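You operate a simulated robot arm through the tools that you are given. There is no shell and no other tool.

You run a simulated robot arm. Do the job below in one go: nothing can be reset, and whatever is moved stays where it is left.

JOB
Move the blanking plug to the blue bore and set up route 2 for the 6 GHz filter.
Fine: plug screwed in tight; coax switch and filter knob on their figures.

Only the result counts: the job must be done as asked and must still hold three seconds after the hand-in. Knocking over, shifting, dropping, spilling or breaking anything else fails it.

ROBOT AND FRAMES
A 6-joint arm with a two-finger parallel gripper, fixed in place. Base frame: the origin is at the foot of the arm, x ahead of it, y to its left, z up; the work surface is at about z = 0.78. Lengths are in m, angles in degrees, forces in N, time in s.
With the tool pointing down near the work surface it reaches from about 0.38 to 0.86 m from the base axis. Its first joint turns from -115.0 to 115.0 degrees. Payload 4.2 kg.
Tool frame: the origin (TCP) lies between the finger pads and is the grasp point; the fingertips stand 0.023 m ahead of it; z points along the fingers, y is the line along which they close. Largest opening 0.094 m; finger width 0.038, thickness 0.01; the body of the gripper, 0.054 by 0.096 m, starts 0.039 m behind the TCP.
Orientation is told as [roll, pitch, yaw] about the base's x, y, z axes, in that order, counted from this pose: with the fingers straight down and closing along the base's y, the tool's x points along the base's -x, its y along +y and its z along -z.

CONTROLS
- The arm moves only by the tool play_rows. Its argument "steps" is a list of rows, each a list of 6 numbers: the shift along the tool's x, y, z in m, then the turn, a rotation vector about the tool's x, y, z in degrees. In form: [[x, y, z, wx, wy, wz], ...]. A call has 1 to 20 rows; each row shifts and turns the commanded pose from where the row before left it, along the tool's axes as they then stand. "gripper" is the gripper command, from -1 (shut) to 1 (fully open), values between in proportion, set as the call begins (left out, the last holds). Each row takes 0.2 s and may step no farther than 0.05 m and 8.6 degrees from the row before; otherwise, or with a gripper value out of range, the whole call is refused. Where a pose cannot be reached the arm comes as near as it can. A force on the tool above 40 N (or 10 N above the force at the start of the call, whichever is more), or a blocked arm, ends the call early, and 0.2 s more pass. The fingers move at their own pace (about 0.108 m/s each) and stop on an object; they squeeze with about 34 N. The grip force told is the motor's: it shows also when the fingers shut on nothing. Time passes only in rows, and 0.2 s behind the last, so rows that do not move let the fingers close. The reply holds the time, the measured pose of the TCP, the force on the tool along the base axes, the opening and the grip force, in the units named above and with some noise, with the torque about the TCP (base axes, N m) and any sound that the robot's microphone picked up.
- Cameras (640 x 400 px; columns grow to the right, rows downward): "scene" is fixed at [0.2121, 0.5, 1.3785]; the picture's right is [-0.72, -0.69, 0.00], its down [-0.33, 0.34, -0.88] and it looks along [0.61, -0.64, -0.48] (base axes); focal length 371 px, centre (320, 200). "wrist" rides on the gripper at [0.086, 0.016, -0.074] in the tool frame; the picture's right is [-0.18, 0.98, 0.00], its down [-0.58, -0.11, -0.81] and it looks along [-0.79, -0.15, 0.59] (tool axes); focal length 243 px, centre (320, 200). There is no depth. A picture from a camera that has moved, and an enlarged one, comes with that camera's place and axes in the base frame and with its lens. The place of the scene camera against the robot may be out by one fixed shift of up to 0.025 m in any direction.
- snapshot(camera): a new picture of that camera. The clock stands still meanwhile.
- slide_trunk(by): slides the trunk up (or, below 0, down) by that many m; the arm rides with it, the base frame stays. It gives what a move gives, with no picture.
- enlarge(camera, box): a new picture of the part [left, top, right, bottom] of that camera's present view, enlarged. The clock stands still meanwhile.
- sign_off(): hands the job in; it is judged then, once.

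Places have to be worked out from the pictures, the camera data and where the tool is seen. Open the gripper and draw the arm clear of the work before you hand the job in, unless the task says otherwise.

The tools are called after "Request:" by a JSON object that holds its "method" and its "body". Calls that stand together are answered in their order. play_rows: Moves the arm, as the interface text tells. Its arguments: {"type":"object","properties":{"steps":{"type":"array"},"gripper":{"type":"number"}},"required":["steps"]} The other tools are called the same way: slide_trunk (by) slides the trunk up or down; snapshot (camera) takes a picture; enlarge (camera, box) takes an enlarged picture of a part of a camera's view; sign_off () hands the job in.

At the start:

```text
t: 0.0
tool_pos: [0.601, 0.0369, 1.1432]
orientation: [0.0, 0.0, 0.0]
contact_force: [0.2, -0.9, -0.3]
moment: [-0.02, 0.03, 0.02]
opening: 0.0941
grasp_force: 0.0
trunk travel left (down, up): [-0.8, 0.19]
```

scene: 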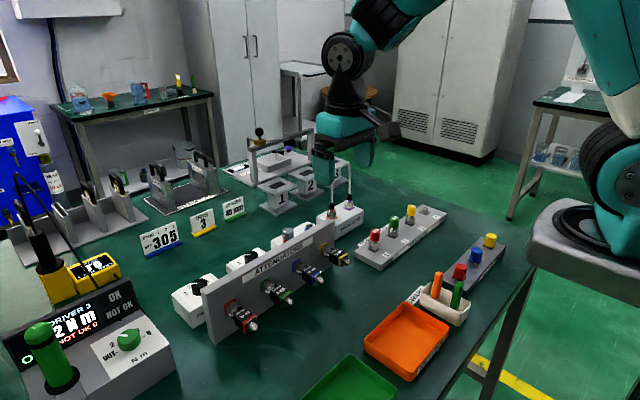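
wrist: 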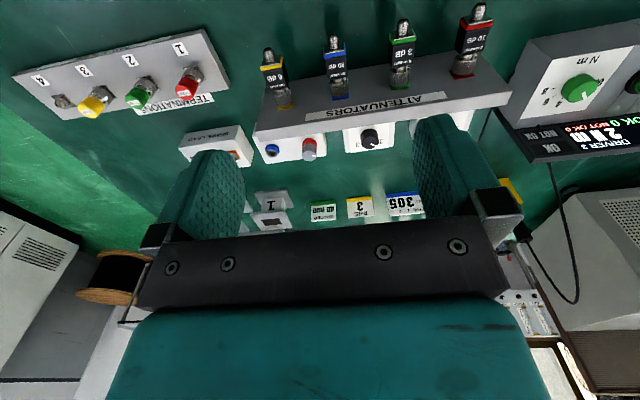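

I start by enlarging several parts of the scene to find the plug, the bores, the coax switch, and the filter knob.

Request:
{"method": "enlarge", "body": {"camera": "scene", "box": [0, 280, 180, 400]}}

Request:
{"method": "enlarge", "body": {"camera": "scene", "box": [340, 190, 520, 310]}}

Request:
{"method": "enlarge", "body": {"camera": "scene", "box": [120, 120, 360, 280]}}

Request:
{"method": "enlarge", "body": {"camera": "scene", "box": [170, 210, 360, 340]}}

Request:
{"method": "enlarge", "body": {"camera": "scene", "box": [0, 120, 180, 300]}}

Request:
{"method": "enlarge", "body": {"camera": "wrist", "box": [0, 0, 320, 240]}}

Request:
{"method": "enlarge", "body": {"camera": "wrist", "box": [240, 0, 640, 240]}}

```text
3.33 times, centred on (90, 340) of scene
camera zoom: at [0.2121, 0.5, 1.3785], right [-0.72, -0.69, 0.0], down [-0.33, 0.34, -0.88], along [0.61, -0.64, -0.48], focal length 1237 px, centre (1087, -267)
```

zoom: 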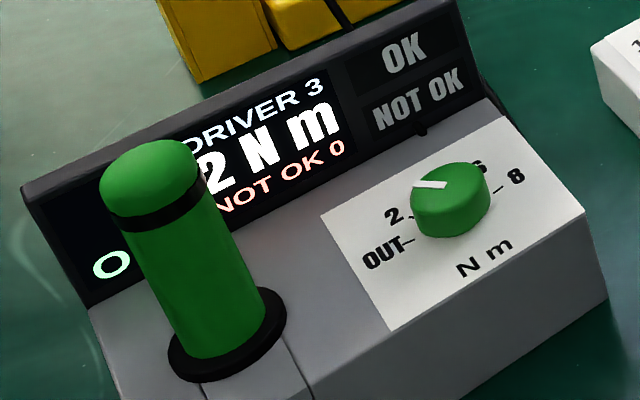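

```text
3.33 times, centred on (430, 250) of scene
camera zoom: at [0.2121, 0.5, 1.3785], right [-0.72, -0.69, 0.0], down [-0.33, 0.34, -0.88], along [0.61, -0.64, -0.48], focal length 1237 px, centre (-47, 33)
```

zoom: 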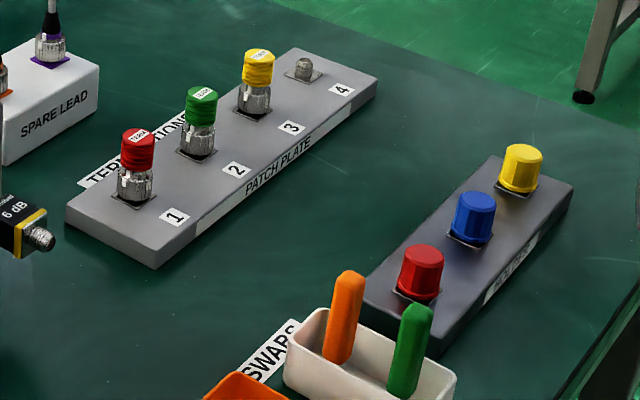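

```text
2.50 times, centred on (240, 200) of scene
camera zoom: at [0.2121, 0.5, 1.3785], right [-0.72, -0.69, 0.0], down [-0.33, 0.34, -0.88], along [0.61, -0.64, -0.48], focal length 928 px, centre (520, 200)
```

zoom: 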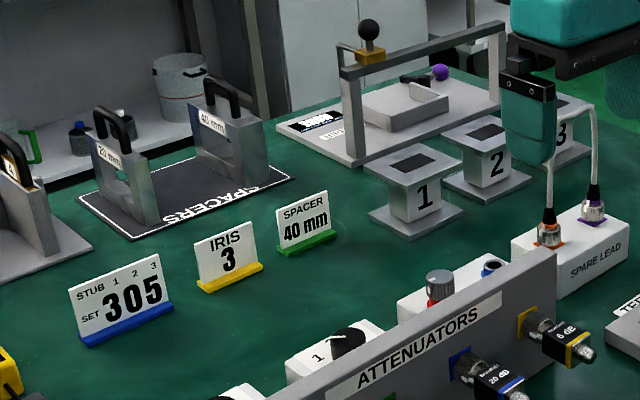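

```text
3.08 times, centred on (265, 275) of scene
camera zoom: at [0.2121, 0.5, 1.3785], right [-0.72, -0.69, 0.0], down [-0.33, 0.34, -0.88], along [0.61, -0.64, -0.48], focal length 1142 px, centre (489, -31)
```

zoom: 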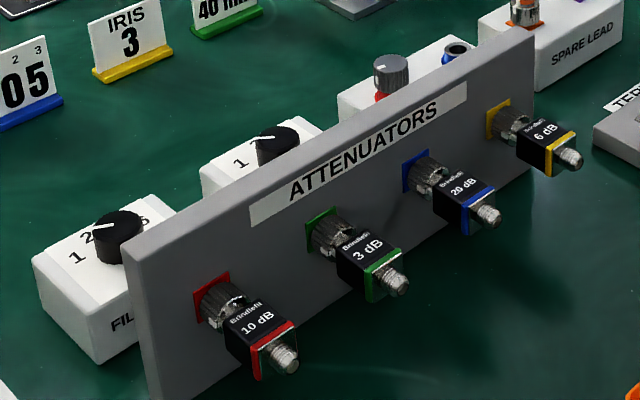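

```text
2.22 times, centred on (90, 210) of scene
camera zoom: at [0.2121, 0.5, 1.3785], right [-0.72, -0.69, 0.0], down [-0.33, 0.34, -0.88], along [0.61, -0.64, -0.48], focal length 825 px, centre (831, 178)
```

zoom: 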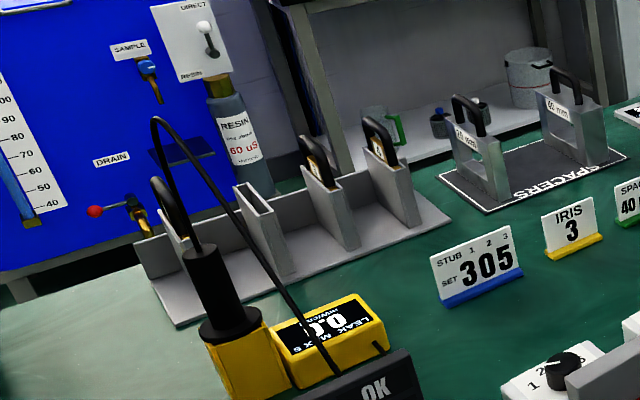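

```text
1.67 times, centred on (160, 120) of wrist
camera zoom: at [0.5156, 0.0523, 1.2176], right [0.18, 0.98, 0.0], down [0.58, -0.11, 0.81], along [0.79, -0.15, -0.59], focal length 404 px, centre (587, 333)
```

zoom: 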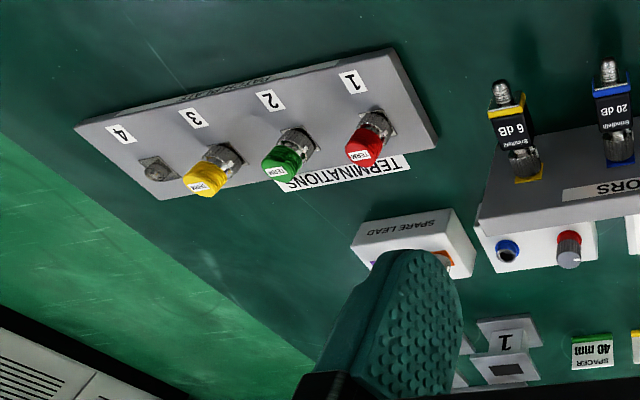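

```text
1.60 times, centred on (440, 120) of wrist
camera zoom: at [0.5156, 0.0523, 1.2176], right [0.18, 0.98, 0.0], down [0.58, -0.11, 0.81], along [0.79, -0.15, -0.59], focal length 388 px, centre (128, 328)
```

zoom: 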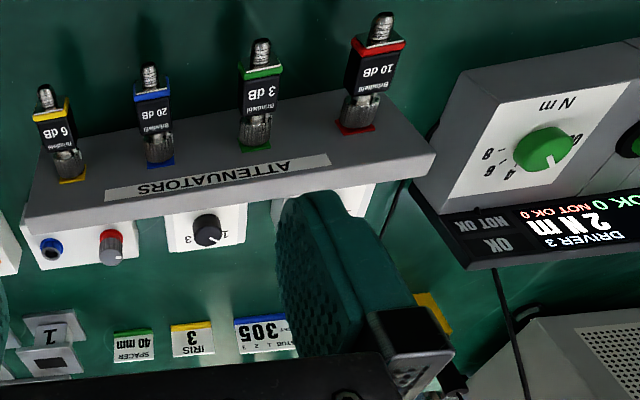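

The blanking plug looks like the grey knurled knob in the red bore of the white box behind the attenuator panel, about (0.82, -0.02). I enlarge the boxes further to read their labels.

Request:
{"method": "enlarge", "body": {"camera": "wrist", "box": [250, 120, 410, 220]}}

Request:
{"method": "enlarge", "body": {"camera": "scene", "box": [165, 265, 245, 325]}}

Request:
{"method": "enlarge", "body": {"camera": "scene", "box": [220, 215, 340, 290]}}

Request:
{"method": "enlarge", "body": {"camera": "scene", "box": [230, 120, 360, 220]}}

```text
4.00 times, centred on (330, 170) of wrist
camera zoom: at [0.5156, 0.0523, 1.2176], right [0.18, 0.98, 0.0], down [0.58, -0.11, 0.81], along [0.79, -0.15, -0.59], focal length 970 px, centre (280, 320)
```

zoom: 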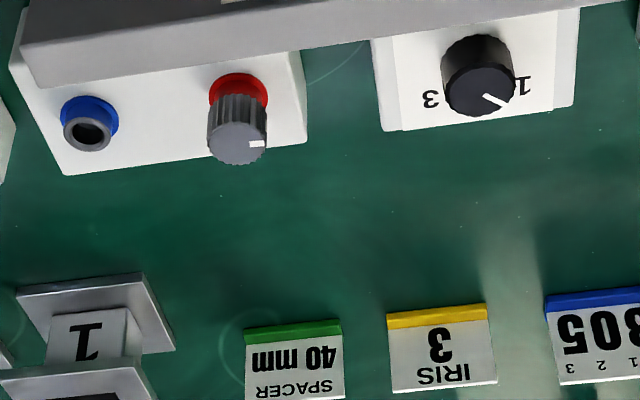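

```text
6.67 times, centred on (205, 295) of scene
camera zoom: at [0.2121, 0.5, 1.3785], right [-0.72, -0.69, 0.0], down [-0.33, 0.34, -0.88], along [0.61, -0.64, -0.48], focal length 2474 px, centre (1087, -433)
```

zoom: 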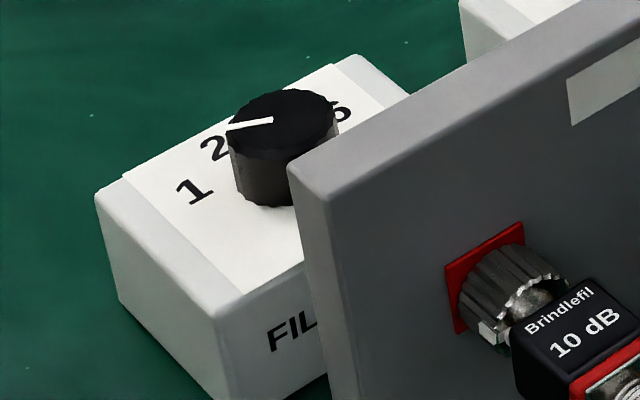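

```text
5.33 times, centred on (280, 252) of scene
camera zoom: at [0.2121, 0.5, 1.3785], right [-0.72, -0.69, 0.0], down [-0.33, 0.34, -0.88], along [0.61, -0.64, -0.48], focal length 1980 px, centre (533, -80)
```

zoom: 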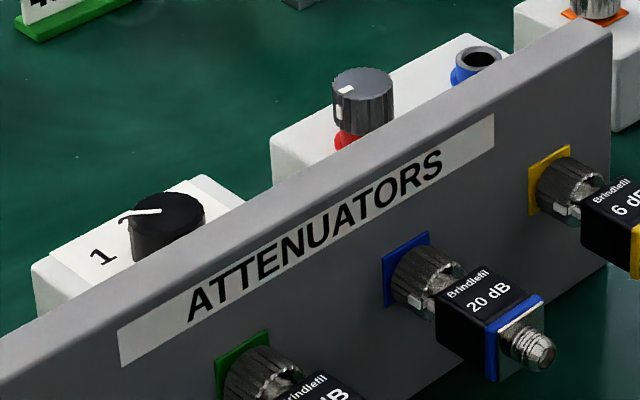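

```text
4.00 times, centred on (295, 170) of scene
camera zoom: at [0.2121, 0.5, 1.3785], right [-0.72, -0.69, 0.0], down [-0.33, 0.34, -0.88], along [0.61, -0.64, -0.48], focal length 1485 px, centre (420, 320)
```

zoom: 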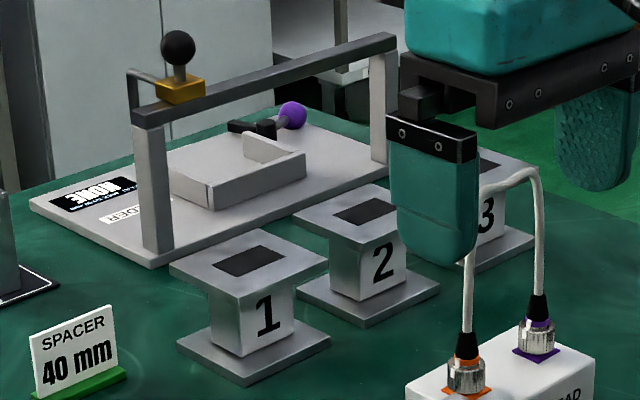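

The coax switch reads 1–3 and the filter box begins 1, 2, …; its other figures are hidden behind the panel. I move the hand forward and tilt it a little so the wrist camera looks down on both boxes.

Request:
{"method": "play_rows", "body": {"steps": [[-0.036, 0.024, 0, 0, 0, 0], [-0.036, 0.024, 0, 0, 0, 0], [-0.036, 0.024, 0, 0, 0, 0], [-0.036, 0.024, 0, 0, 0, 0], [-0.036, 0.024, 0, 0, 0, 0], [0, 0, 0, 0, 5, 0], [0, 0, 0, 0, 5, 0], [0, 0, 0, 0, 5, 0], [0, 0, 0, 0, 0, 0]], "gripper": 1}}

Request:
{"method": "snapshot", "body": {"camera": "wrist"}}

Request:
{"method": "snapshot", "body": {"camera": "scene"}}

```text
t: 2.0
tool_pos: [0.7814, 0.1563, 1.1439]
orientation: [0.0, 15.1, 0.0]
contact_force: [-0.4, 0.1, -0.3]
moment: [0.01, -0.01, 0.01]
opening: 0.0939
grasp_force: 0.1
out of reach, approached as far as the arm can: row 7
trunk travel left (down, up): [-0.8, 0.19]
```

```text
taken
camera wrist: at [0.7173, 0.1733, 1.2375], right [0.18, 0.98, -0.05], down [0.77, -0.11, 0.63], along [0.61, -0.15, -0.78], focal length 243 px, centre (320, 200)
```

wrist: 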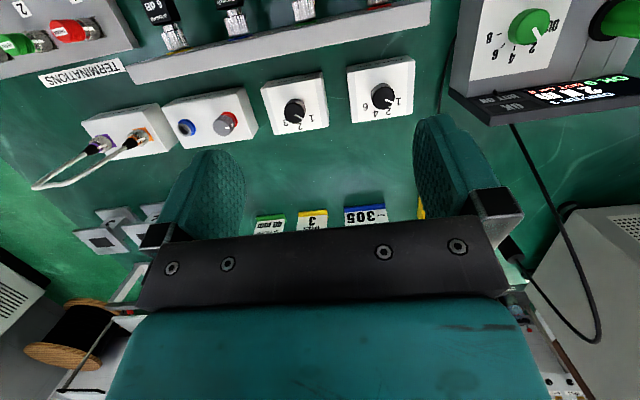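

```text
taken
```

scene: 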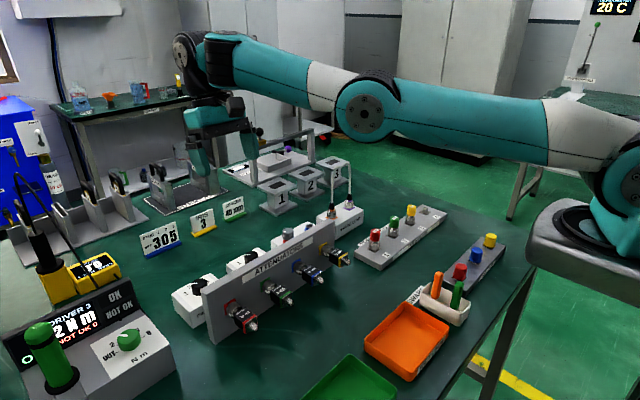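

The view now shows both knob boxes clearly. I enlarge the box row to read figures and pointer directions.

Request:
{"method": "enlarge", "body": {"camera": "wrist", "box": [250, 50, 430, 150]}}

Request:
{"method": "enlarge", "body": {"camera": "wrist", "box": [70, 40, 290, 180]}}

Request:
{"method": "enlarge", "body": {"camera": "wrist", "box": [255, 60, 335, 140]}}

Request:
{"method": "enlarge", "body": {"camera": "wrist", "box": [345, 50, 425, 130]}}

```text
3.56 times, centred on (340, 100) of wrist
camera zoom: at [0.7173, 0.1733, 1.2375], right [0.18, 0.98, -0.05], down [0.77, -0.11, 0.63], along [0.61, -0.15, -0.78], focal length 863 px, centre (249, 556)
```

zoom: 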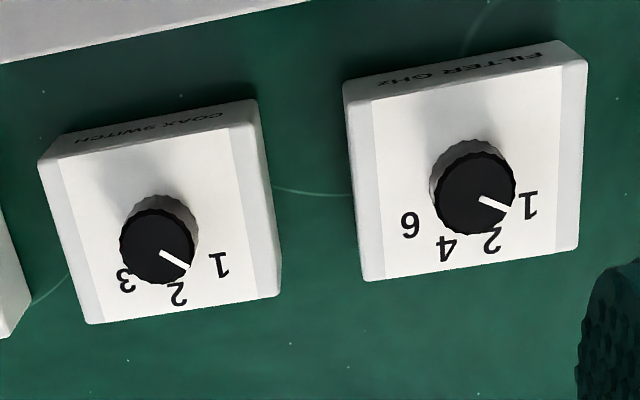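

```text
2.86 times, centred on (180, 110) of wrist
camera zoom: at [0.7173, 0.1733, 1.2375], right [0.18, 0.98, -0.05], down [0.77, -0.11, 0.63], along [0.61, -0.15, -0.78], focal length 693 px, centre (720, 457)
```

zoom: 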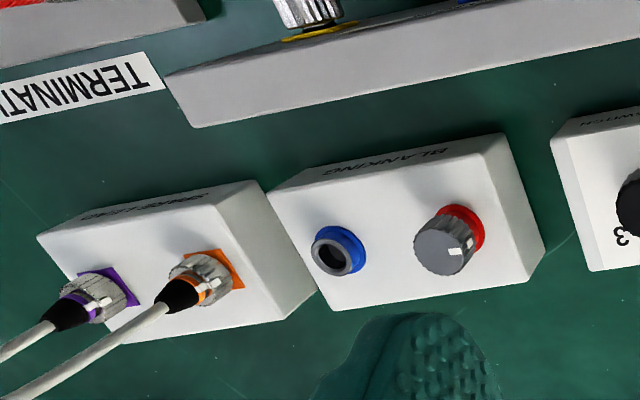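

```text
5.00 times, centred on (295, 100) of wrist
camera zoom: at [0.7173, 0.1733, 1.2375], right [0.18, 0.98, -0.05], down [0.77, -0.11, 0.63], along [0.61, -0.15, -0.78], focal length 1213 px, centre (445, 700)
```

zoom: 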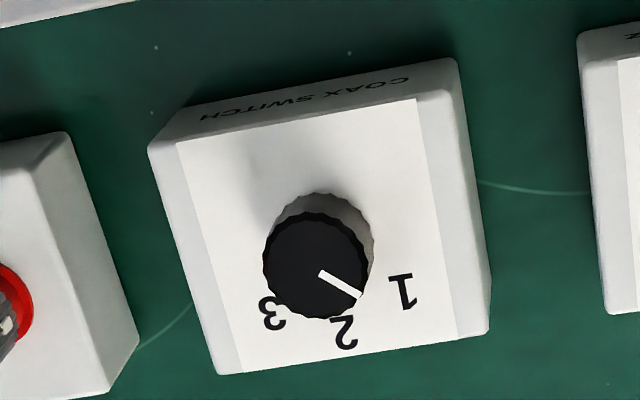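

```text
5.00 times, centred on (385, 90) of wrist
camera zoom: at [0.7173, 0.1733, 1.2375], right [0.18, 0.98, -0.05], down [0.77, -0.11, 0.63], along [0.61, -0.15, -0.78], focal length 1213 px, centre (-5, 750)
```

zoom: 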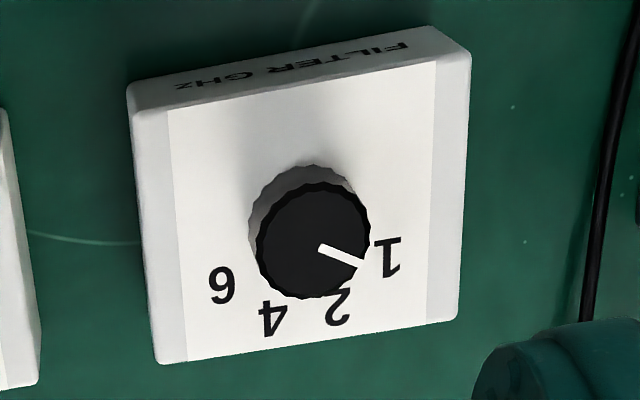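

The coax switch pointer is at 1 (about +50° from base x) with figure 2 straight ahead at 0°; the filter pointer is at 1 (about +60°) with 6 at about −60°. The plug sits in the red bore at about (0.840, −0.028) and the blue bore is at about (0.834, −0.105). I level the tool and go above the coax knob at about (0.838, 0.089), yawed +25°.

Request:
{"method": "play_rows", "body": {"steps": [[0, 0, 0, 0, -5, 0], [0, 0, 0, 0, -5, 0], [0, 0, 0, 0, -5.1, 0], [-0.0113, -0.0134, 0.034, 0, 0, 0], [-0.0113, -0.0134, 0.034, 0, 0, 0], [-0.0113, -0.0134, 0.034, 0, 0, 0], [-0.0113, -0.0134, 0.034, 0, 0, 0], [-0.0113, -0.0134, 0.034, 0, 0, 0], [0, 0, 0, 0, 0, -8.4], [0, 0, 0, 0, 0, -8.4], [0, 0, 0, 0, 0, -8.2], [0, 0, 0, 0, 0, 0]], "gripper": 1}}

Request:
{"method": "snapshot", "body": {"camera": "wrist"}}

Request:
{"method": "enlarge", "body": {"camera": "scene", "box": [150, 100, 390, 310]}}

```text
t: 4.6
tool_pos: [0.8603, 0.0954, 0.989]
orientation: [0.1, 0.0, 25.2]
contact_force: [0.0, -0.3, 0.9]
moment: [0.01, 0.01, -0.01]
opening: 0.094
grasp_force: 0.0
out of reach, approached as far as the arm can: row 7, 8
trunk travel left (down, up): [-0.8, 0.19]
```

```text
taken
camera wrist: at [0.7753, 0.0741, 1.0636], right [-0.25, 0.97, 0.0], down [0.57, 0.15, 0.81], along [0.78, 0.2, -0.59], focal length 243 px, centre (320, 200)
```

wrist: 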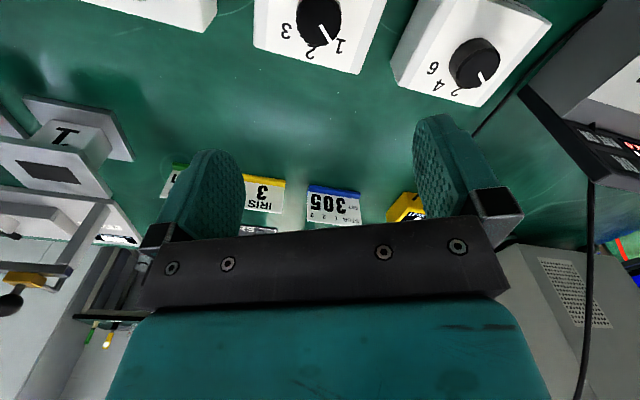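

```text
1.90 times, centred on (270, 205) of scene
camera zoom: at [0.2121, 0.5, 1.3785], right [-0.72, -0.69, 0.0], down [-0.33, 0.34, -0.88], along [0.61, -0.64, -0.48], focal length 707 px, centre (415, 190)
```

zoom: 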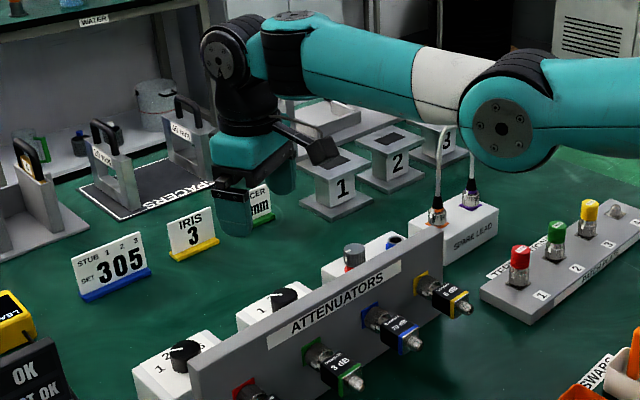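

The tool reads x = 0.860, farther than I commanded. I do a null row to see whether the arm has settled.

Request:
{"method": "play_rows", "body": {"steps": [[0, 0, 0, 0, 0, 0], [0, 0, 0, 0, 0, 0]]}}

```text
t: 5.2
tool_pos: [0.8593, 0.0949, 0.9901]
orientation: [0.0, -0.1, 25.0]
contact_force: [0.2, 0.2, 0.2]
moment: [-0.03, 0.0, -0.03]
opening: 0.0938
grasp_force: 0.0
trunk travel left (down, up): [-0.8, 0.19]
```

Settled at (0.8595, 0.095, 0.990). I shift to the coax knob axis and come down to z ≈ 0.90, then look.

Request:
{"method": "play_rows", "body": {"steps": [[0.0073, 0.0014, 0.03, 0, 0, 0], [0.0073, 0.0014, 0.03, 0, 0, 0], [0.0072, 0.0013, 0.03, 0, 0, 0], [0, 0, 0, 0, 0, 0]]}}

Request:
{"method": "snapshot", "body": {"camera": "wrist"}}

Request:
{"method": "enlarge", "body": {"camera": "scene", "box": [170, 180, 350, 310]}}

```text
t: 6.2
tool_pos: [0.8494, 0.092, 0.8979]
orientation: [-0.1, 0.0, 25.1]
contact_force: [0.3, 0.8, -0.6]
moment: [0.0, 0.0, 0.03]
opening: 0.0937
grasp_force: 0.1
out of reach, approached as far as the arm can: row 1, 3
trunk travel left (down, up): [-0.8, 0.19]
```

```text
taken
camera wrist: at [0.7638, 0.0705, 0.9716], right [-0.25, 0.97, 0.0], down [0.57, 0.15, 0.81], along [0.78, 0.2, -0.59], focal length 243 px, centre (320, 200)
```

wrist: 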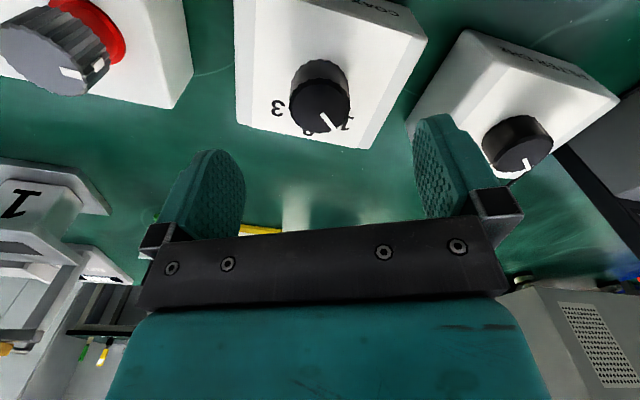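

```text
3.08 times, centred on (260, 245) of scene
camera zoom: at [0.2121, 0.5, 1.3785], right [-0.72, -0.69, 0.0], down [-0.33, 0.34, -0.88], along [0.61, -0.64, -0.48], focal length 1142 px, centre (505, 62)
```

zoom: 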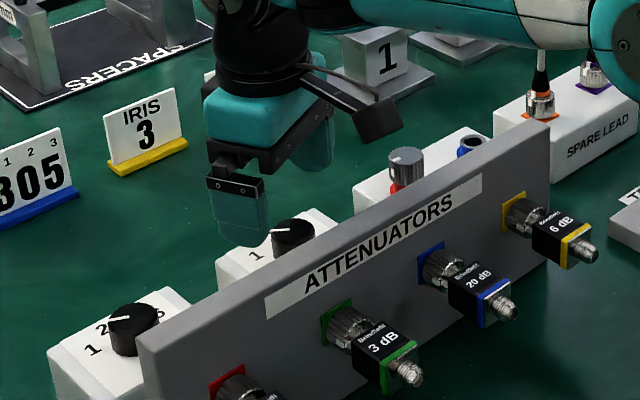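

The readings show x = 0.849 where 0.838 was asked, so the arm is poorly conditioned here. I look at the whole arm in the scene to judge whether the trunk height should be changed.

Request:
{"method": "snapshot", "body": {"camera": "scene"}}

```text
taken
```

scene: 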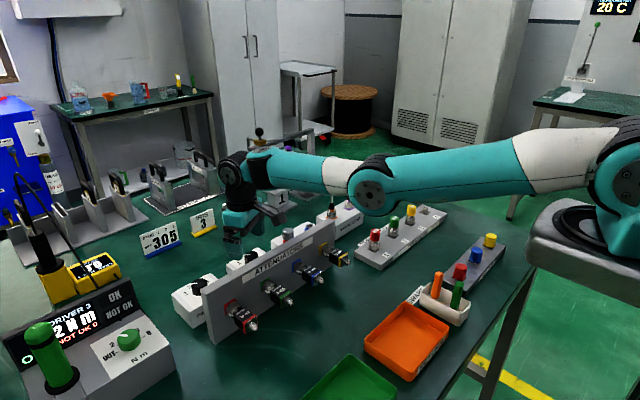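

The arm is almost fully stretched and level here, so it's close to its reach limit. I command the remaining −11 mm in x and −3 mm in y again at this height to see how it answers.

Request:
{"method": "play_rows", "body": {"steps": [[0.0055, -0.001, 0, 0, 0, 0], [0.0055, -0.001, 0, 0, 0, 0], [0, 0, 0, 0, 0, 0]]}}

```text
t: 7.0
tool_pos: [0.8495, 0.0883, 0.8956]
orientation: [0.0, 0.0, 25.0]
contact_force: [-1.3, 0.4, -0.2]
moment: [0.0, -0.03, 0.01]
opening: 0.094
grasp_force: 0.1
out of reach, approached as far as the arm can: row 1, 2
trunk travel left (down, up): [-0.8, 0.19]
```

It will not retract in x at this pose, which looks like a straight-elbow singularity. I try a larger up-and-back move to unlock it (moving away from everything).

Request:
{"method": "play_rows", "body": {"steps": [[0, 0, -0.04, 0, 0, 0], [0.03, 0.012, -0.03, 0, 0, 0], [0.03, 0.012, -0.02, 0, 0, 0], [0, 0, 0, 0, 0, 0]]}}

```text
t: 8.0
tool_pos: [0.7918, 0.0892, 0.9868]
orientation: [-0.1, -0.5, 24.9]
contact_force: [-1.1, 0.7, 0.7]
moment: [0.0, -0.04, 0.04]
opening: 0.0938
grasp_force: 0.1
out of reach, approached as far as the arm can: row 1, 2
trunk travel left (down, up): [-0.8, 0.19]
```

Unlocked: now at (0.792, 0.089, 0.987). The boundary points imply the shoulder sits about 0.15–0.19 m above the wrist at working height, so lowering the trunk should gain reach. I first raise the tool, then lower the trunk in stages.

Request:
{"method": "play_rows", "body": {"steps": [[0.01, 0.005, -0.03, 0, 0, 0], [0.01, 0.005, -0.03, 0, 0, 0], [0.01, 0.005, -0.03, 0, 0, 0], [0, 0, 0, 0, 0, 0]]}}

Request:
{"method": "slide_trunk", "body": {"by": -0.09}}

Request:
{"method": "snapshot", "body": {"camera": "scene"}}

```text
t: 9.0
tool_pos: [0.7577, 0.0884, 1.0737]
orientation: [-0.1, 0.0, 24.9]
contact_force: [0.0, -0.1, -0.3]
moment: [-0.01, -0.01, -0.01]
opening: 0.0939
grasp_force: 0.0
trunk travel left (down, up): [-0.8, 0.19]
```

```text
t: 10.2
tool_pos: [0.7574, 0.0894, 0.9851]
orientation: [-0.2, 0.0, 25.0]
contact_force: [0.2, 0.9, -0.1]
moment: [-0.03, -0.03, -0.03]
opening: 0.0939
grasp_force: 0.0
trunk travel left (down, up): [-0.71, 0.28]
```

```text
taken
```

scene: 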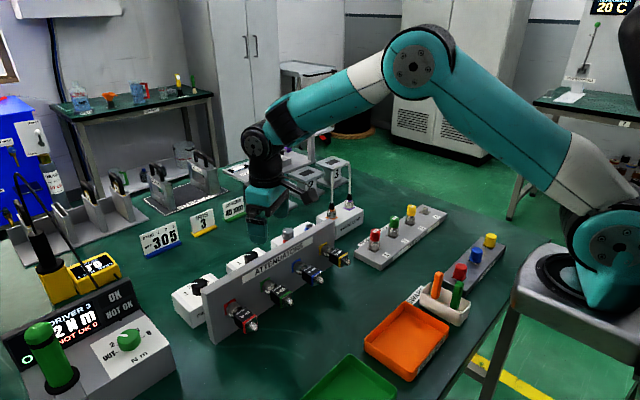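

The elbow is up and well bent now, well clear of everything. I raise the tool again and lower the trunk another 0.08 m.

Request:
{"method": "play_rows", "body": {"steps": [[0, 0, -0.03, 0, 0, 0], [0, 0, -0.03, 0, 0, 0], [0, 0, -0.02, 0, 0, 0], [0, 0, 0, 0, 0, 0]]}}

Request:
{"method": "slide_trunk", "body": {"by": -0.08}}

Request:
{"method": "snapshot", "body": {"camera": "scene"}}

Request:
{"method": "snapshot", "body": {"camera": "wrist"}}

```text
t: 11.2
tool_pos: [0.7573, 0.0882, 1.0643]
orientation: [0.0, -0.1, 25.0]
contact_force: [0.1, 0.0, 0.2]
moment: [0.0, -0.01, 0.02]
opening: 0.0941
grasp_force: 0.1
trunk travel left (down, up): [-0.71, 0.28]
```

```text
t: 12.4
tool_pos: [0.7576, 0.088, 0.9841]
orientation: [0.1, -0.1, 25.0]
contact_force: [-0.5, -0.6, 0.7]
moment: [0.01, -0.02, 0.0]
opening: 0.0939
grasp_force: 0.0
trunk travel left (down, up): [-0.63, 0.36]
```

```text
taken
```

scene: 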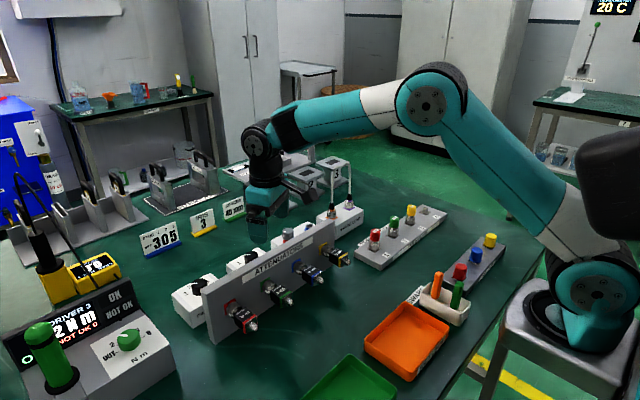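

```text
taken
camera wrist: at [0.6722, 0.0666, 1.0587], right [-0.25, 0.97, 0.0], down [0.57, 0.15, 0.81], along [0.78, 0.2, -0.59], focal length 243 px, centre (320, 200)
```

wrist: 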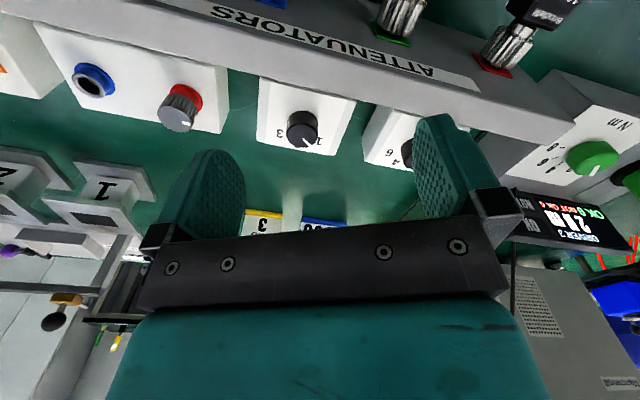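

Now I approach the coax knob again: forward 80 mm and down to z ≈ 0.90.

Request:
{"method": "play_rows", "body": {"steps": [[-0.0184, -0.0082, 0.0, 0, 0, 0], [-0.0184, -0.0082, 0.0, 0, 0, 0], [-0.0184, -0.0082, 0.02, 0, 0, 0], [-0.0184, -0.0081, 0.03, 0, 0, 0], [0, 0, 0.034, 0, 0, 0], [0, 0, 0, 0, 0, 0]]}}

Request:
{"method": "snapshot", "body": {"camera": "wrist"}}

Request:
{"method": "enlarge", "body": {"camera": "scene", "box": [170, 180, 350, 310]}}

```text
t: 13.8
tool_pos: [0.839, 0.0895, 0.8997]
orientation: [0.0, -0.1, 25.1]
contact_force: [-1.0, -0.4, 0.3]
moment: [-0.01, 0.02, -0.01]
opening: 0.0939
grasp_force: 0.1
trunk travel left (down, up): [-0.63, 0.36]
```

```text
taken
camera wrist: at [0.7523, 0.0674, 0.9742], right [-0.25, 0.97, 0.0], down [0.57, 0.15, 0.81], along [0.78, 0.2, -0.59], focal length 243 px, centre (320, 200)
```

wrist: 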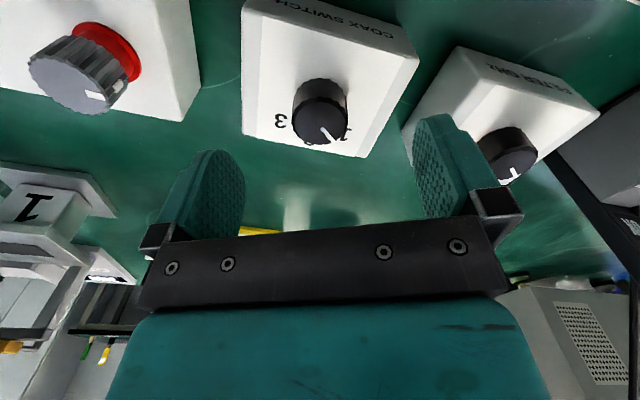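

```text
3.08 times, centred on (260, 245) of scene
camera zoom: at [0.2121, 0.5, 1.3785], right [-0.72, -0.69, 0.0], down [-0.33, 0.34, -0.88], along [0.61, -0.64, -0.48], focal length 1142 px, centre (505, 62)
```

zoom: 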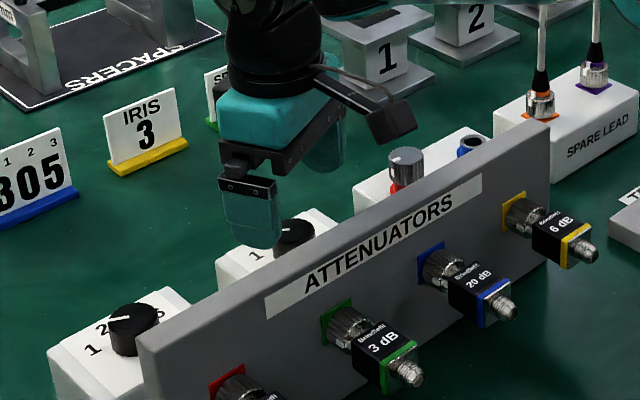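

The knob centres at (0.839, 0.091), well lined up between the fingers; box top is about z = 0.833. I lower to z ≈ 0.861 and then close on the knob.

Request:
{"method": "play_rows", "body": {"steps": [[0, 0, 0.013, 0, 0, 0], [0, 0, 0.013, 0, 0, 0], [0, 0, 0.0127, 0, 0, 0], [0, 0, 0, 0, 0, 0]]}}

Request:
{"method": "play_rows", "body": {"steps": [[0, 0, 0, 0, 0, 0], [0, 0, 0, 0, 0, 0], [0, 0, 0, 0, 0, 0]], "gripper": -1}}

Request:
{"method": "snapshot", "body": {"camera": "wrist"}}

```text
t: 14.8
tool_pos: [0.8372, 0.091, 0.8612]
orientation: [0.0, -0.2, 25.0]
contact_force: [0.1, 0.0, 0.1]
moment: [0.0, 0.01, 0.01]
opening: 0.094
grasp_force: 0.2
trunk travel left (down, up): [-0.63, 0.36]
```

```text
t: 15.6
tool_pos: [0.8384, 0.0889, 0.8627]
orientation: [0.0, -0.1, 24.8]
contact_force: [6.3, -9.4, 0.0]
moment: [0.05, 0.08, -0.04]
opening: 0.0334
grasp_force: 45.3
trunk travel left (down, up): [-0.63, 0.36]
```

```text
taken
camera wrist: at [0.7527, 0.0672, 0.9363], right [-0.25, 0.97, 0.0], down [0.57, 0.15, 0.81], along [0.78, 0.2, -0.59], focal length 243 px, centre (320, 200)
```

wrist: 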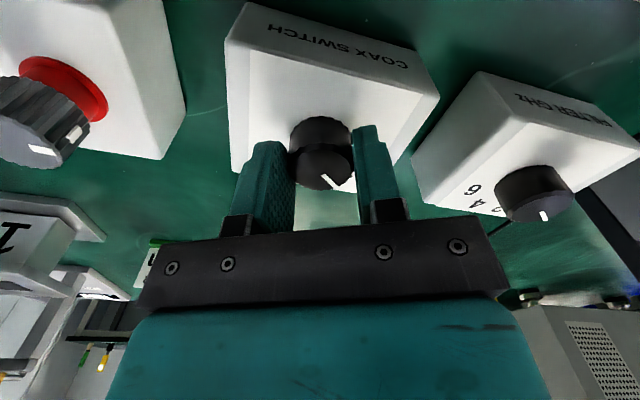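

The knob is held (0.0334 m) with about 11 N sideways along −tool y, so I ease 1 mm that way and turn 50° clockwise from above.

Request:
{"method": "play_rows", "body": {"steps": [[0, -0.001, 0, 0, 0, 0], [0, 0, 0, 0, 0, 8], [0, 0, 0, 0, 0, 8], [0, 0, 0, 0, 0, 8], [0, 0, 0, 0, 0, 8], [0, 0, 0, 0, 0, 8], [0, 0, 0, 0, 0, 8], [0, 0, 0, 0, 0, 2], [0, 0, 0, 0, 0, 0]]}}

Request:
{"method": "snapshot", "body": {"camera": "wrist"}}

```text
t: 17.6
tool_pos: [0.8375, 0.0904, 0.8623]
orientation: [0.0, 0.0, -24.8]
contact_force: [-9.1, 7.6, 3.0]
moment: [-0.27, -0.29, 0.0]
opening: 0.0335
grasp_force: 44.9
trunk travel left (down, up): [-0.63, 0.36]
```

```text
taken
camera wrist: at [0.7665, 0.1418, 0.9364], right [0.58, 0.81, 0.0], down [0.48, -0.34, 0.81], along [0.66, -0.47, -0.59], focal length 243 px, centre (320, 200)
```

wrist: 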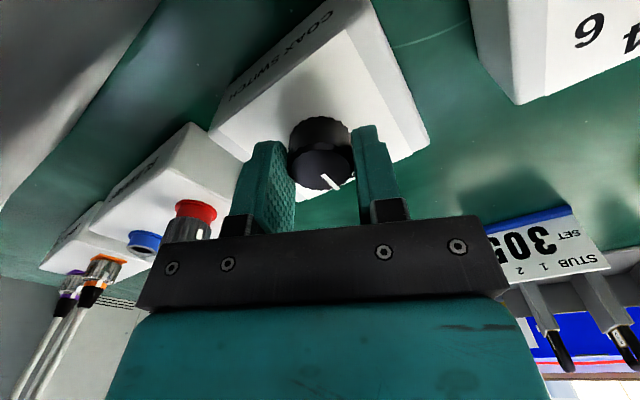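

The pointer turned with the fingers. I open, rise, and look at the figure from above.

Request:
{"method": "play_rows", "body": {"steps": [[0, 0, 0, 0, 0, 0], [0, 0, 0, 0, 0, 0], [0, 0, -0.03, 0, 0, 0], [0, 0, -0.04, 0, 0, 0], [0, 0, -0.04, 0, 0, 0], [0, 0, 0, 0, 0, 0]], "gripper": 1}}

Request:
{"method": "enlarge", "body": {"camera": "wrist", "box": [240, 0, 400, 120]}}

Request:
{"method": "enlarge", "body": {"camera": "scene", "box": [170, 200, 350, 320]}}

```text
t: 19.0
tool_pos: [0.8389, 0.089, 0.9722]
orientation: [0.0, -0.1, -25.1]
contact_force: [0.2, -0.6, -0.4]
moment: [0.02, -0.01, -0.01]
opening: 0.094
grasp_force: 0.0
trunk travel left (down, up): [-0.63, 0.36]
```

```text
3.33 times, centred on (320, 60) of wrist
camera zoom: at [0.7664, 0.14, 1.0471], right [0.58, 0.81, 0.0], down [0.48, -0.34, 0.81], along [0.66, -0.47, -0.59], focal length 809 px, centre (320, 667)
```

zoom: 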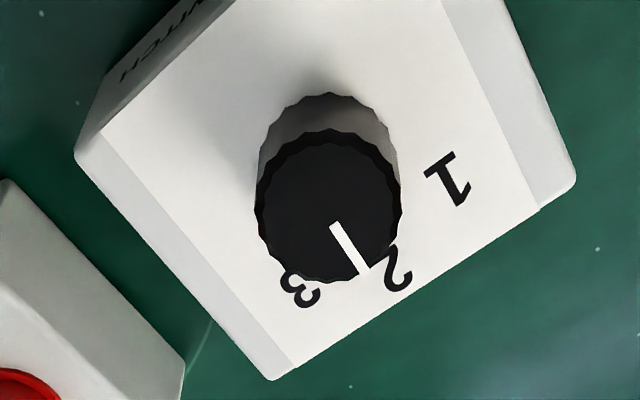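

```text
3.33 times, centred on (260, 260) of scene
camera zoom: at [0.2121, 0.5, 1.3785], right [-0.72, -0.69, 0.0], down [-0.33, 0.34, -0.88], along [0.61, -0.64, -0.48], focal length 1237 px, centre (520, 0)
```

zoom: 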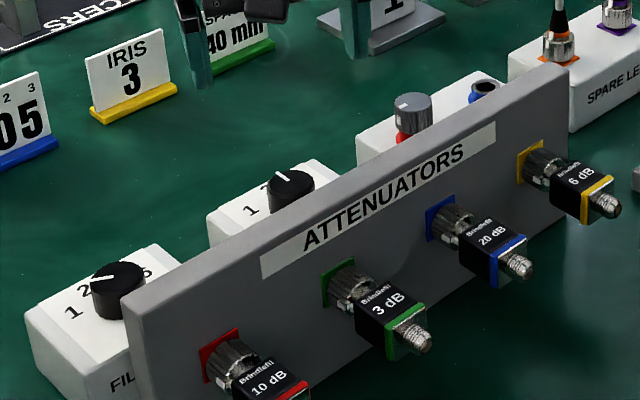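

The pointer measures about −1°, right on figure 2, so the coax switch is set. Next I move to above the filter knob, holding slightly short at (0.80, 0.229) first, and yaw to +45°.

Request:
{"method": "play_rows", "body": {"steps": [[0.0236, 0.0276, 0, 0, 0, 0], [0.0236, 0.0276, 0, 0, 0, 0], [0.0236, 0.0276, 0, 0, 0, 0], [0.0236, 0.0276, 0, 0, 0, 0], [0, 0, 0, 0, 0, -7.8], [0, 0, 0, 0, 0, -7.8], [0, 0, 0, 0, 0, -7.8], [0, 0, 0, 0, 0, -7.8], [0, 0, 0, 0, 0, -7.8], [0, 0, 0, 0, 0, -7.8], [0, 0, 0, 0, 0, -7.8], [0, 0, 0, 0, 0, -7.8], [0, 0, 0, 0, 0, -7.6], [0, 0, 0, 0, 0, 0]]}}

Request:
{"method": "snapshot", "body": {"camera": "wrist"}}

Request:
{"method": "snapshot", "body": {"camera": "scene"}}

```text
t: 22.0
tool_pos: [0.7979, 0.2258, 0.9702]
orientation: [0.0, -0.1, 45.1]
contact_force: [0.6, 0.1, -0.2]
moment: [-0.01, 0.05, 0.0]
opening: 0.0942
grasp_force: 0.0
out of reach, approached as far as the arm can: row 4
trunk travel left (down, up): [-0.63, 0.36]
```

```text
taken
camera wrist: at [0.7247, 0.1753, 1.0448], right [-0.57, 0.82, 0.0], down [0.49, 0.33, 0.81], along [0.67, 0.46, -0.59], focal length 243 px, centre (320, 200)
```

wrist: 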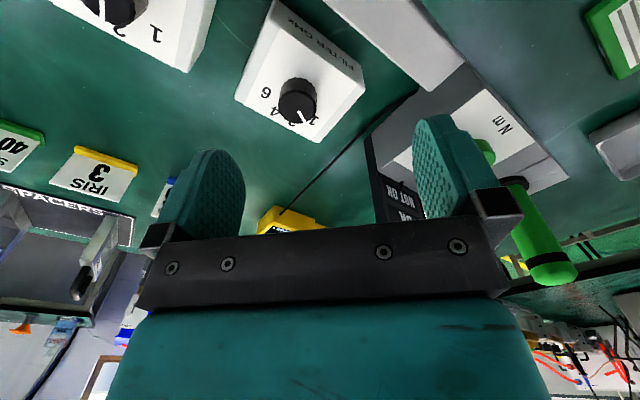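

```text
taken
```

scene: 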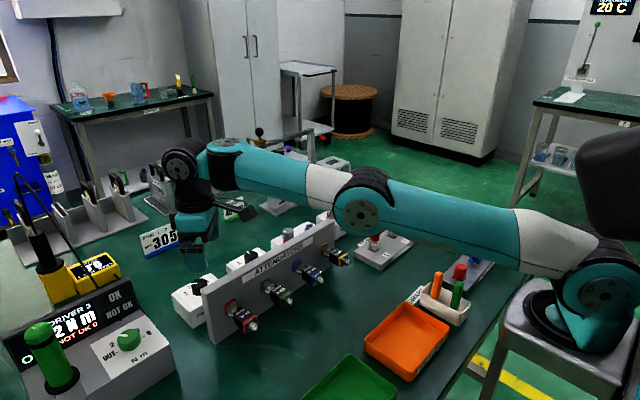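

The arm is near straight here too, stopping 4 mm short of target. I test outward motion in small steps at a slightly lower height, staying above the panel top (0.912).

Request:
{"method": "play_rows", "body": {"steps": [[-0.0035, -0.0035, 0.01, 0, 0, 0], [-0.0035, -0.0035, 0.01, 0, 0, 0], [-0.0035, -0.0035, 0, 0, 0, 0], [-0.0035, -0.0035, 0, 0, 0, 0], [0, 0, 0, 0, 0, 0]]}}

```text
t: 23.2
tool_pos: [0.8028, 0.2216, 0.9492]
orientation: [-0.1, -0.1, 45.0]
contact_force: [0.2, 0.2, 0.1]
moment: [-0.02, 0.02, 0.02]
opening: 0.0939
grasp_force: 0.0
out of reach, approached as far as the arm can: row 1, 3, 4
trunk travel left (down, up): [-0.63, 0.36]
```

Lowering by 21 mm gave 3.5 mm more radius, so the wrist is above the shoulder here; best trunk position is about 0.08 m higher. The filter knob (radius 0.869 at this bearing) will still need the fingers tilted outward about 10°, with the camera turned to the far side so that it clears the panel. I raise the tool, lift the trunk, and turn the hand toward yaw 195°.

Request:
{"method": "play_rows", "body": {"steps": [[0.014, 0.014, -0.01, 0, 0, 0], [0.007, 0.007, -0.01, 0, 0, 0], [0, 0, 0, 0, 0, 0]]}}

Request:
{"method": "slide_trunk", "body": {"by": 0.08}}

Request:
{"method": "play_rows", "body": {"steps": [[0, 0, 0, 0, 0, -8.4], [0, 0, 0, 0, 0, -8.4], [0, 0, 0, 0, 0, -8.4], [0, 0, 0, 0, 0, -8.4], [0, 0, 0, 0, 0, -8.4], [0, 0, 0, 0, 0, -8.4], [0, 0, 0, 0, 0, -8.4], [0, 0, 0, 0, 0, -8.4], [0, 0, 0, 0, 0, -8.4], [0, 0, 0, 0, 0, -8.4], [0, 0, 0, 0, 0, -8.4], [0, 0, 0, 0, 0, -8.4], [0, 0, 0, 0, 0, -8.4], [0, 0, 0, 0, 0, -8.4], [0, 0, 0, 0, 0, -8.4], [0, 0, 0, 0, 0, -8.4], [0, 0, 0, 0, 0, -8.4], [0, 0, 0, 0, 0, -7.2], [0, 0, 0, 0, 0, 0]]}}

Request:
{"method": "snapshot", "body": {"camera": "scene"}}

Request:
{"method": "snapshot", "body": {"camera": "wrist"}}

```text
t: 24.0
tool_pos: [0.7737, 0.2227, 0.9688]
orientation: [-0.2, 0.0, 45.0]
contact_force: [-0.6, 0.5, 0.2]
moment: [-0.01, 0.01, 0.03]
opening: 0.0939
grasp_force: 0.1
trunk travel left (down, up): [-0.63, 0.36]
```

```text
t: 25.2
tool_pos: [0.773, 0.2217, 1.0481]
orientation: [-0.1, 0.0, 45.0]
contact_force: [0.0, 0.9, 0.1]
moment: [-0.01, -0.03, 0.05]
opening: 0.0939
grasp_force: 0.0
trunk travel left (down, up): [-0.71, 0.28]
```

```text
t: 29.2
tool_pos: [0.7713, 0.2232, 1.0488]
orientation: [0.0, 0.1, -164.9]
contact_force: [-0.3, 0.6, 0.9]
moment: [-0.02, -0.01, 0.0]
opening: 0.094
grasp_force: 0.1
trunk travel left (down, up): [-0.71, 0.28]
```

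```text
taken
```

scene: 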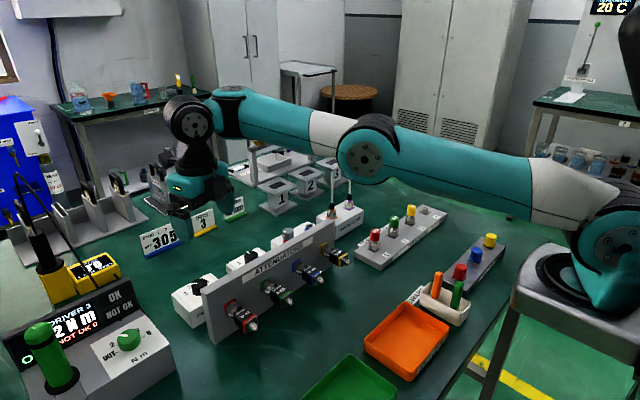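

```text
taken
camera wrist: at [0.8599, 0.2294, 1.1234], right [0.08, -1.0, 0.0], down [-0.59, -0.05, 0.81], along [-0.8, -0.06, -0.59], focal length 243 px, centre (320, 200)
```

wrist: 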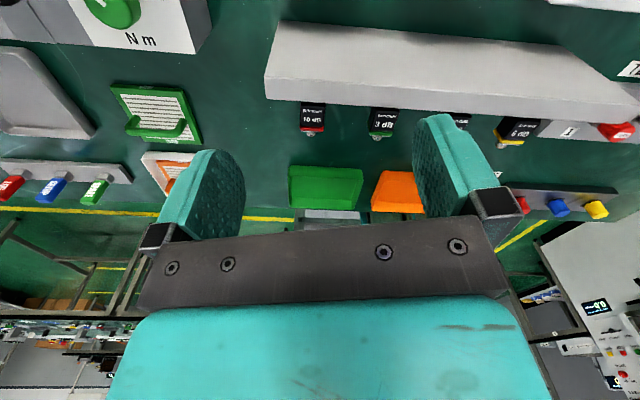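

Yaw 195° works, with the camera on the far side. I tilt the fingers 10° outward and go to (0.838, 0.229, 0.92) above the filter knob.

Request:
{"method": "play_rows", "body": {"steps": [[0, 0, 0, 0, 5, 0], [0, 0, 0, 0, 5, 0], [0.0084, 0.0023, 0.0277, 0, 0, 0], [0.0084, 0.0023, 0.0277, 0, 0, 0], [0.0084, 0.0023, 0.0277, 0, 0, 0], [0.0084, 0.0022, 0.0277, 0, 0, 0], [0.0084, 0.0022, 0.0277, 0, 0, 0], [0, 0, 0, 0, 0, 0]]}}

Request:
{"method": "snapshot", "body": {"camera": "wrist"}}

Request:
{"method": "enlarge", "body": {"camera": "scene", "box": [100, 130, 340, 330]}}

```text
t: 31.0
tool_pos: [0.8219, 0.206, 1.0424]
orientation: [-1.8, 8.4, -165.0]
contact_force: [0.2, 0.1, 0.1]
moment: [0.03, -0.04, 0.0]
opening: 0.0939
grasp_force: 0.1
out of reach, approached as far as the arm can: row 2, 3, 4, 5, 6, 7
trunk travel left (down, up): [-0.71, 0.28]
```

```text
taken
camera wrist: at [0.8996, 0.207, 1.1283], right [0.08, -0.99, -0.06], down [-0.69, -0.1, 0.72], along [-0.72, -0.02, -0.7], focal length 243 px, centre (320, 200)
```

wrist: 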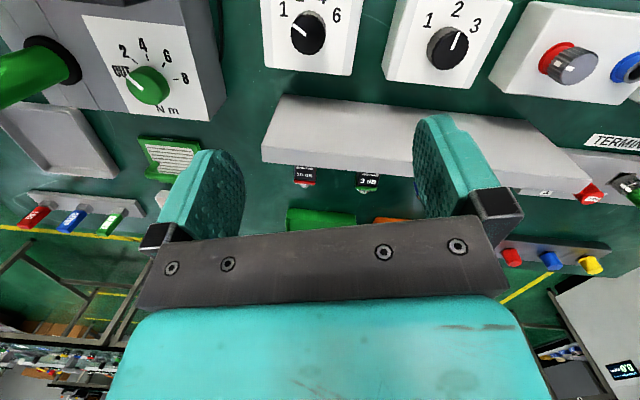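

```text
2.00 times, centred on (220, 230) of scene
camera zoom: at [0.2121, 0.5, 1.3785], right [-0.72, -0.69, 0.0], down [-0.33, 0.34, -0.88], along [0.61, -0.64, -0.48], focal length 742 px, centre (520, 140)
```

zoom: 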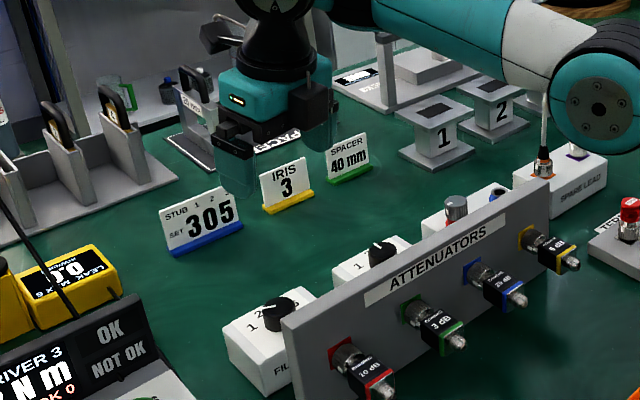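

The arm stopped at its stretch limit well above the knob. Fitting all the boundary points puts the arm's actual shoulder axis near (0.22, −0.15), so radial is about 31° here, and the best trunk height for low work is back at −0.17. I lower the trunk, retract a little, and re-orient to yaw 211° with a 16° outward tilt.

Request:
{"method": "play_rows", "body": {"steps": [[-0.025, 0, -0.0037, 0, 0, 0], [-0.025, 0, -0.0037, 0, 0, 0], [0, 0, 0, 0, 0, 0]]}}

Request:
{"method": "slide_trunk", "body": {"by": -0.06}}

Request:
{"method": "play_rows", "body": {"steps": [[0, 0, 0, -1.8, 0, 0], [0, 0, 0, 0, -8.4, 0], [0, 0, 0, 0, 0, -8], [0, 0, 0, 0, 0, -8], [0, 0, 0, 0, 5.4, 0], [0, 0, 0, 0, 5.3, 0], [0, 0, 0, 0, 5.3, 0], [0, 0, 0, 0, 0, 0]]}}

Request:
{"method": "snapshot", "body": {"camera": "scene"}}

```text
t: 31.8
tool_pos: [0.7733, 0.1926, 1.057]
orientation: [0.0, 9.8, -165.1]
contact_force: [0.5, -0.7, -0.1]
moment: [0.02, 0.01, -0.03]
opening: 0.094
grasp_force: 0.1
out of reach, approached as far as the arm can: row 1
trunk travel left (down, up): [-0.71, 0.28]
```

```text
t: 32.8
tool_pos: [0.7724, 0.191, 0.9962]
orientation: [0.0, 9.9, -165.0]
contact_force: [0.1, 0.1, -0.2]
moment: [-0.04, -0.02, 0.0]
opening: 0.0945
grasp_force: 0.1
trunk travel left (down, up): [-0.65, 0.34]
```

```text
t: 34.6
tool_pos: [0.7749, 0.1921, 1.0102]
orientation: [2.1, 11.0, -149.0]
contact_force: [-0.6, -0.4, 0.1]
moment: [-0.01, 0.01, 0.04]
opening: 0.0941
grasp_force: 0.1
out of reach, approached as far as the arm can: row 6, 7
trunk travel left (down, up): [-0.65, 0.34]
```

```text
taken
```

scene: 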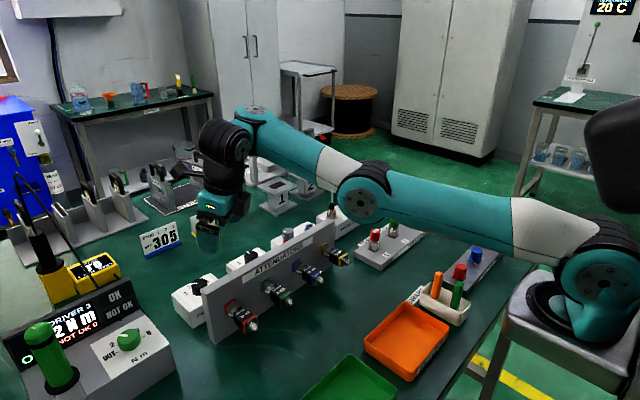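

The tilt was cut short at 11° with the arm again near straight. I retract well inward, where the elbow is properly bent, so I can set the tilt cleanly and then see how far out it will go.

Request:
{"method": "play_rows", "body": {"steps": [[-0.04, 0, -0.005, 0, 0, 0], [-0.04, 0, -0.005, 0, 0, 0], [-0.03, 0, -0.005, 0, 0, 0], [0, 0, 0, 0, 0, 0]]}}

Request:
{"method": "snapshot", "body": {"camera": "scene"}}

```text
t: 35.6
tool_pos: [0.775, 0.1927, 1.0112]
orientation: [2.0, 11.1, -148.8]
contact_force: [0.5, 0.1, -0.9]
moment: [-0.01, 0.02, 0.01]
opening: 0.0939
grasp_force: 0.0
out of reach, approached as far as the arm can: row 1, 2, 3
trunk travel left (down, up): [-0.65, 0.34]
```

```text
taken
```

scene: 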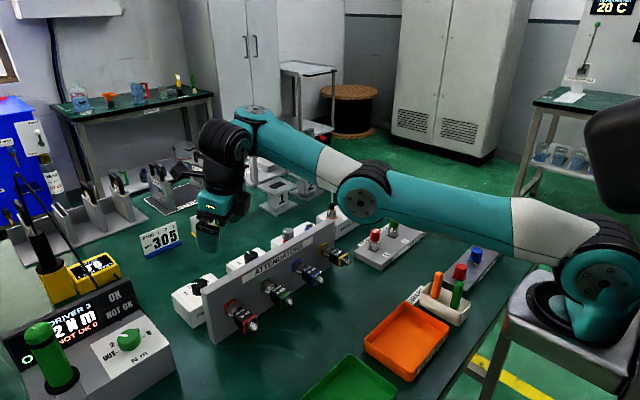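

It's locked at the straight-elbow pose. I undo the tilt and raise the tool, which unlocked it the previous time.

Request:
{"method": "play_rows", "body": {"steps": [[0, 0, 0, 0, -8, 0], [0, 0, 0, -2, -3, 0], [-0.03, 0, -0.03, 0, 0, 0], [-0.03, 0, -0.03, 0, 0, 0], [0, 0, 0, 0, 0, 0]]}}

Request:
{"method": "snapshot", "body": {"camera": "scene"}}

```text
t: 36.8
tool_pos: [0.7242, 0.1698, 1.072]
orientation: [4.0, -0.1, -149.5]
contact_force: [0.4, -0.9, 0.4]
moment: [0.02, -0.01, -0.01]
opening: 0.0941
grasp_force: 0.1
out of reach, approached as far as the arm can: row 4
trunk travel left (down, up): [-0.65, 0.34]
```

```text
taken
```

scene: 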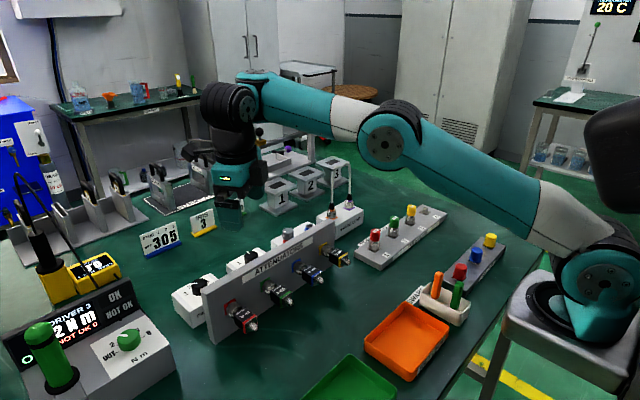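

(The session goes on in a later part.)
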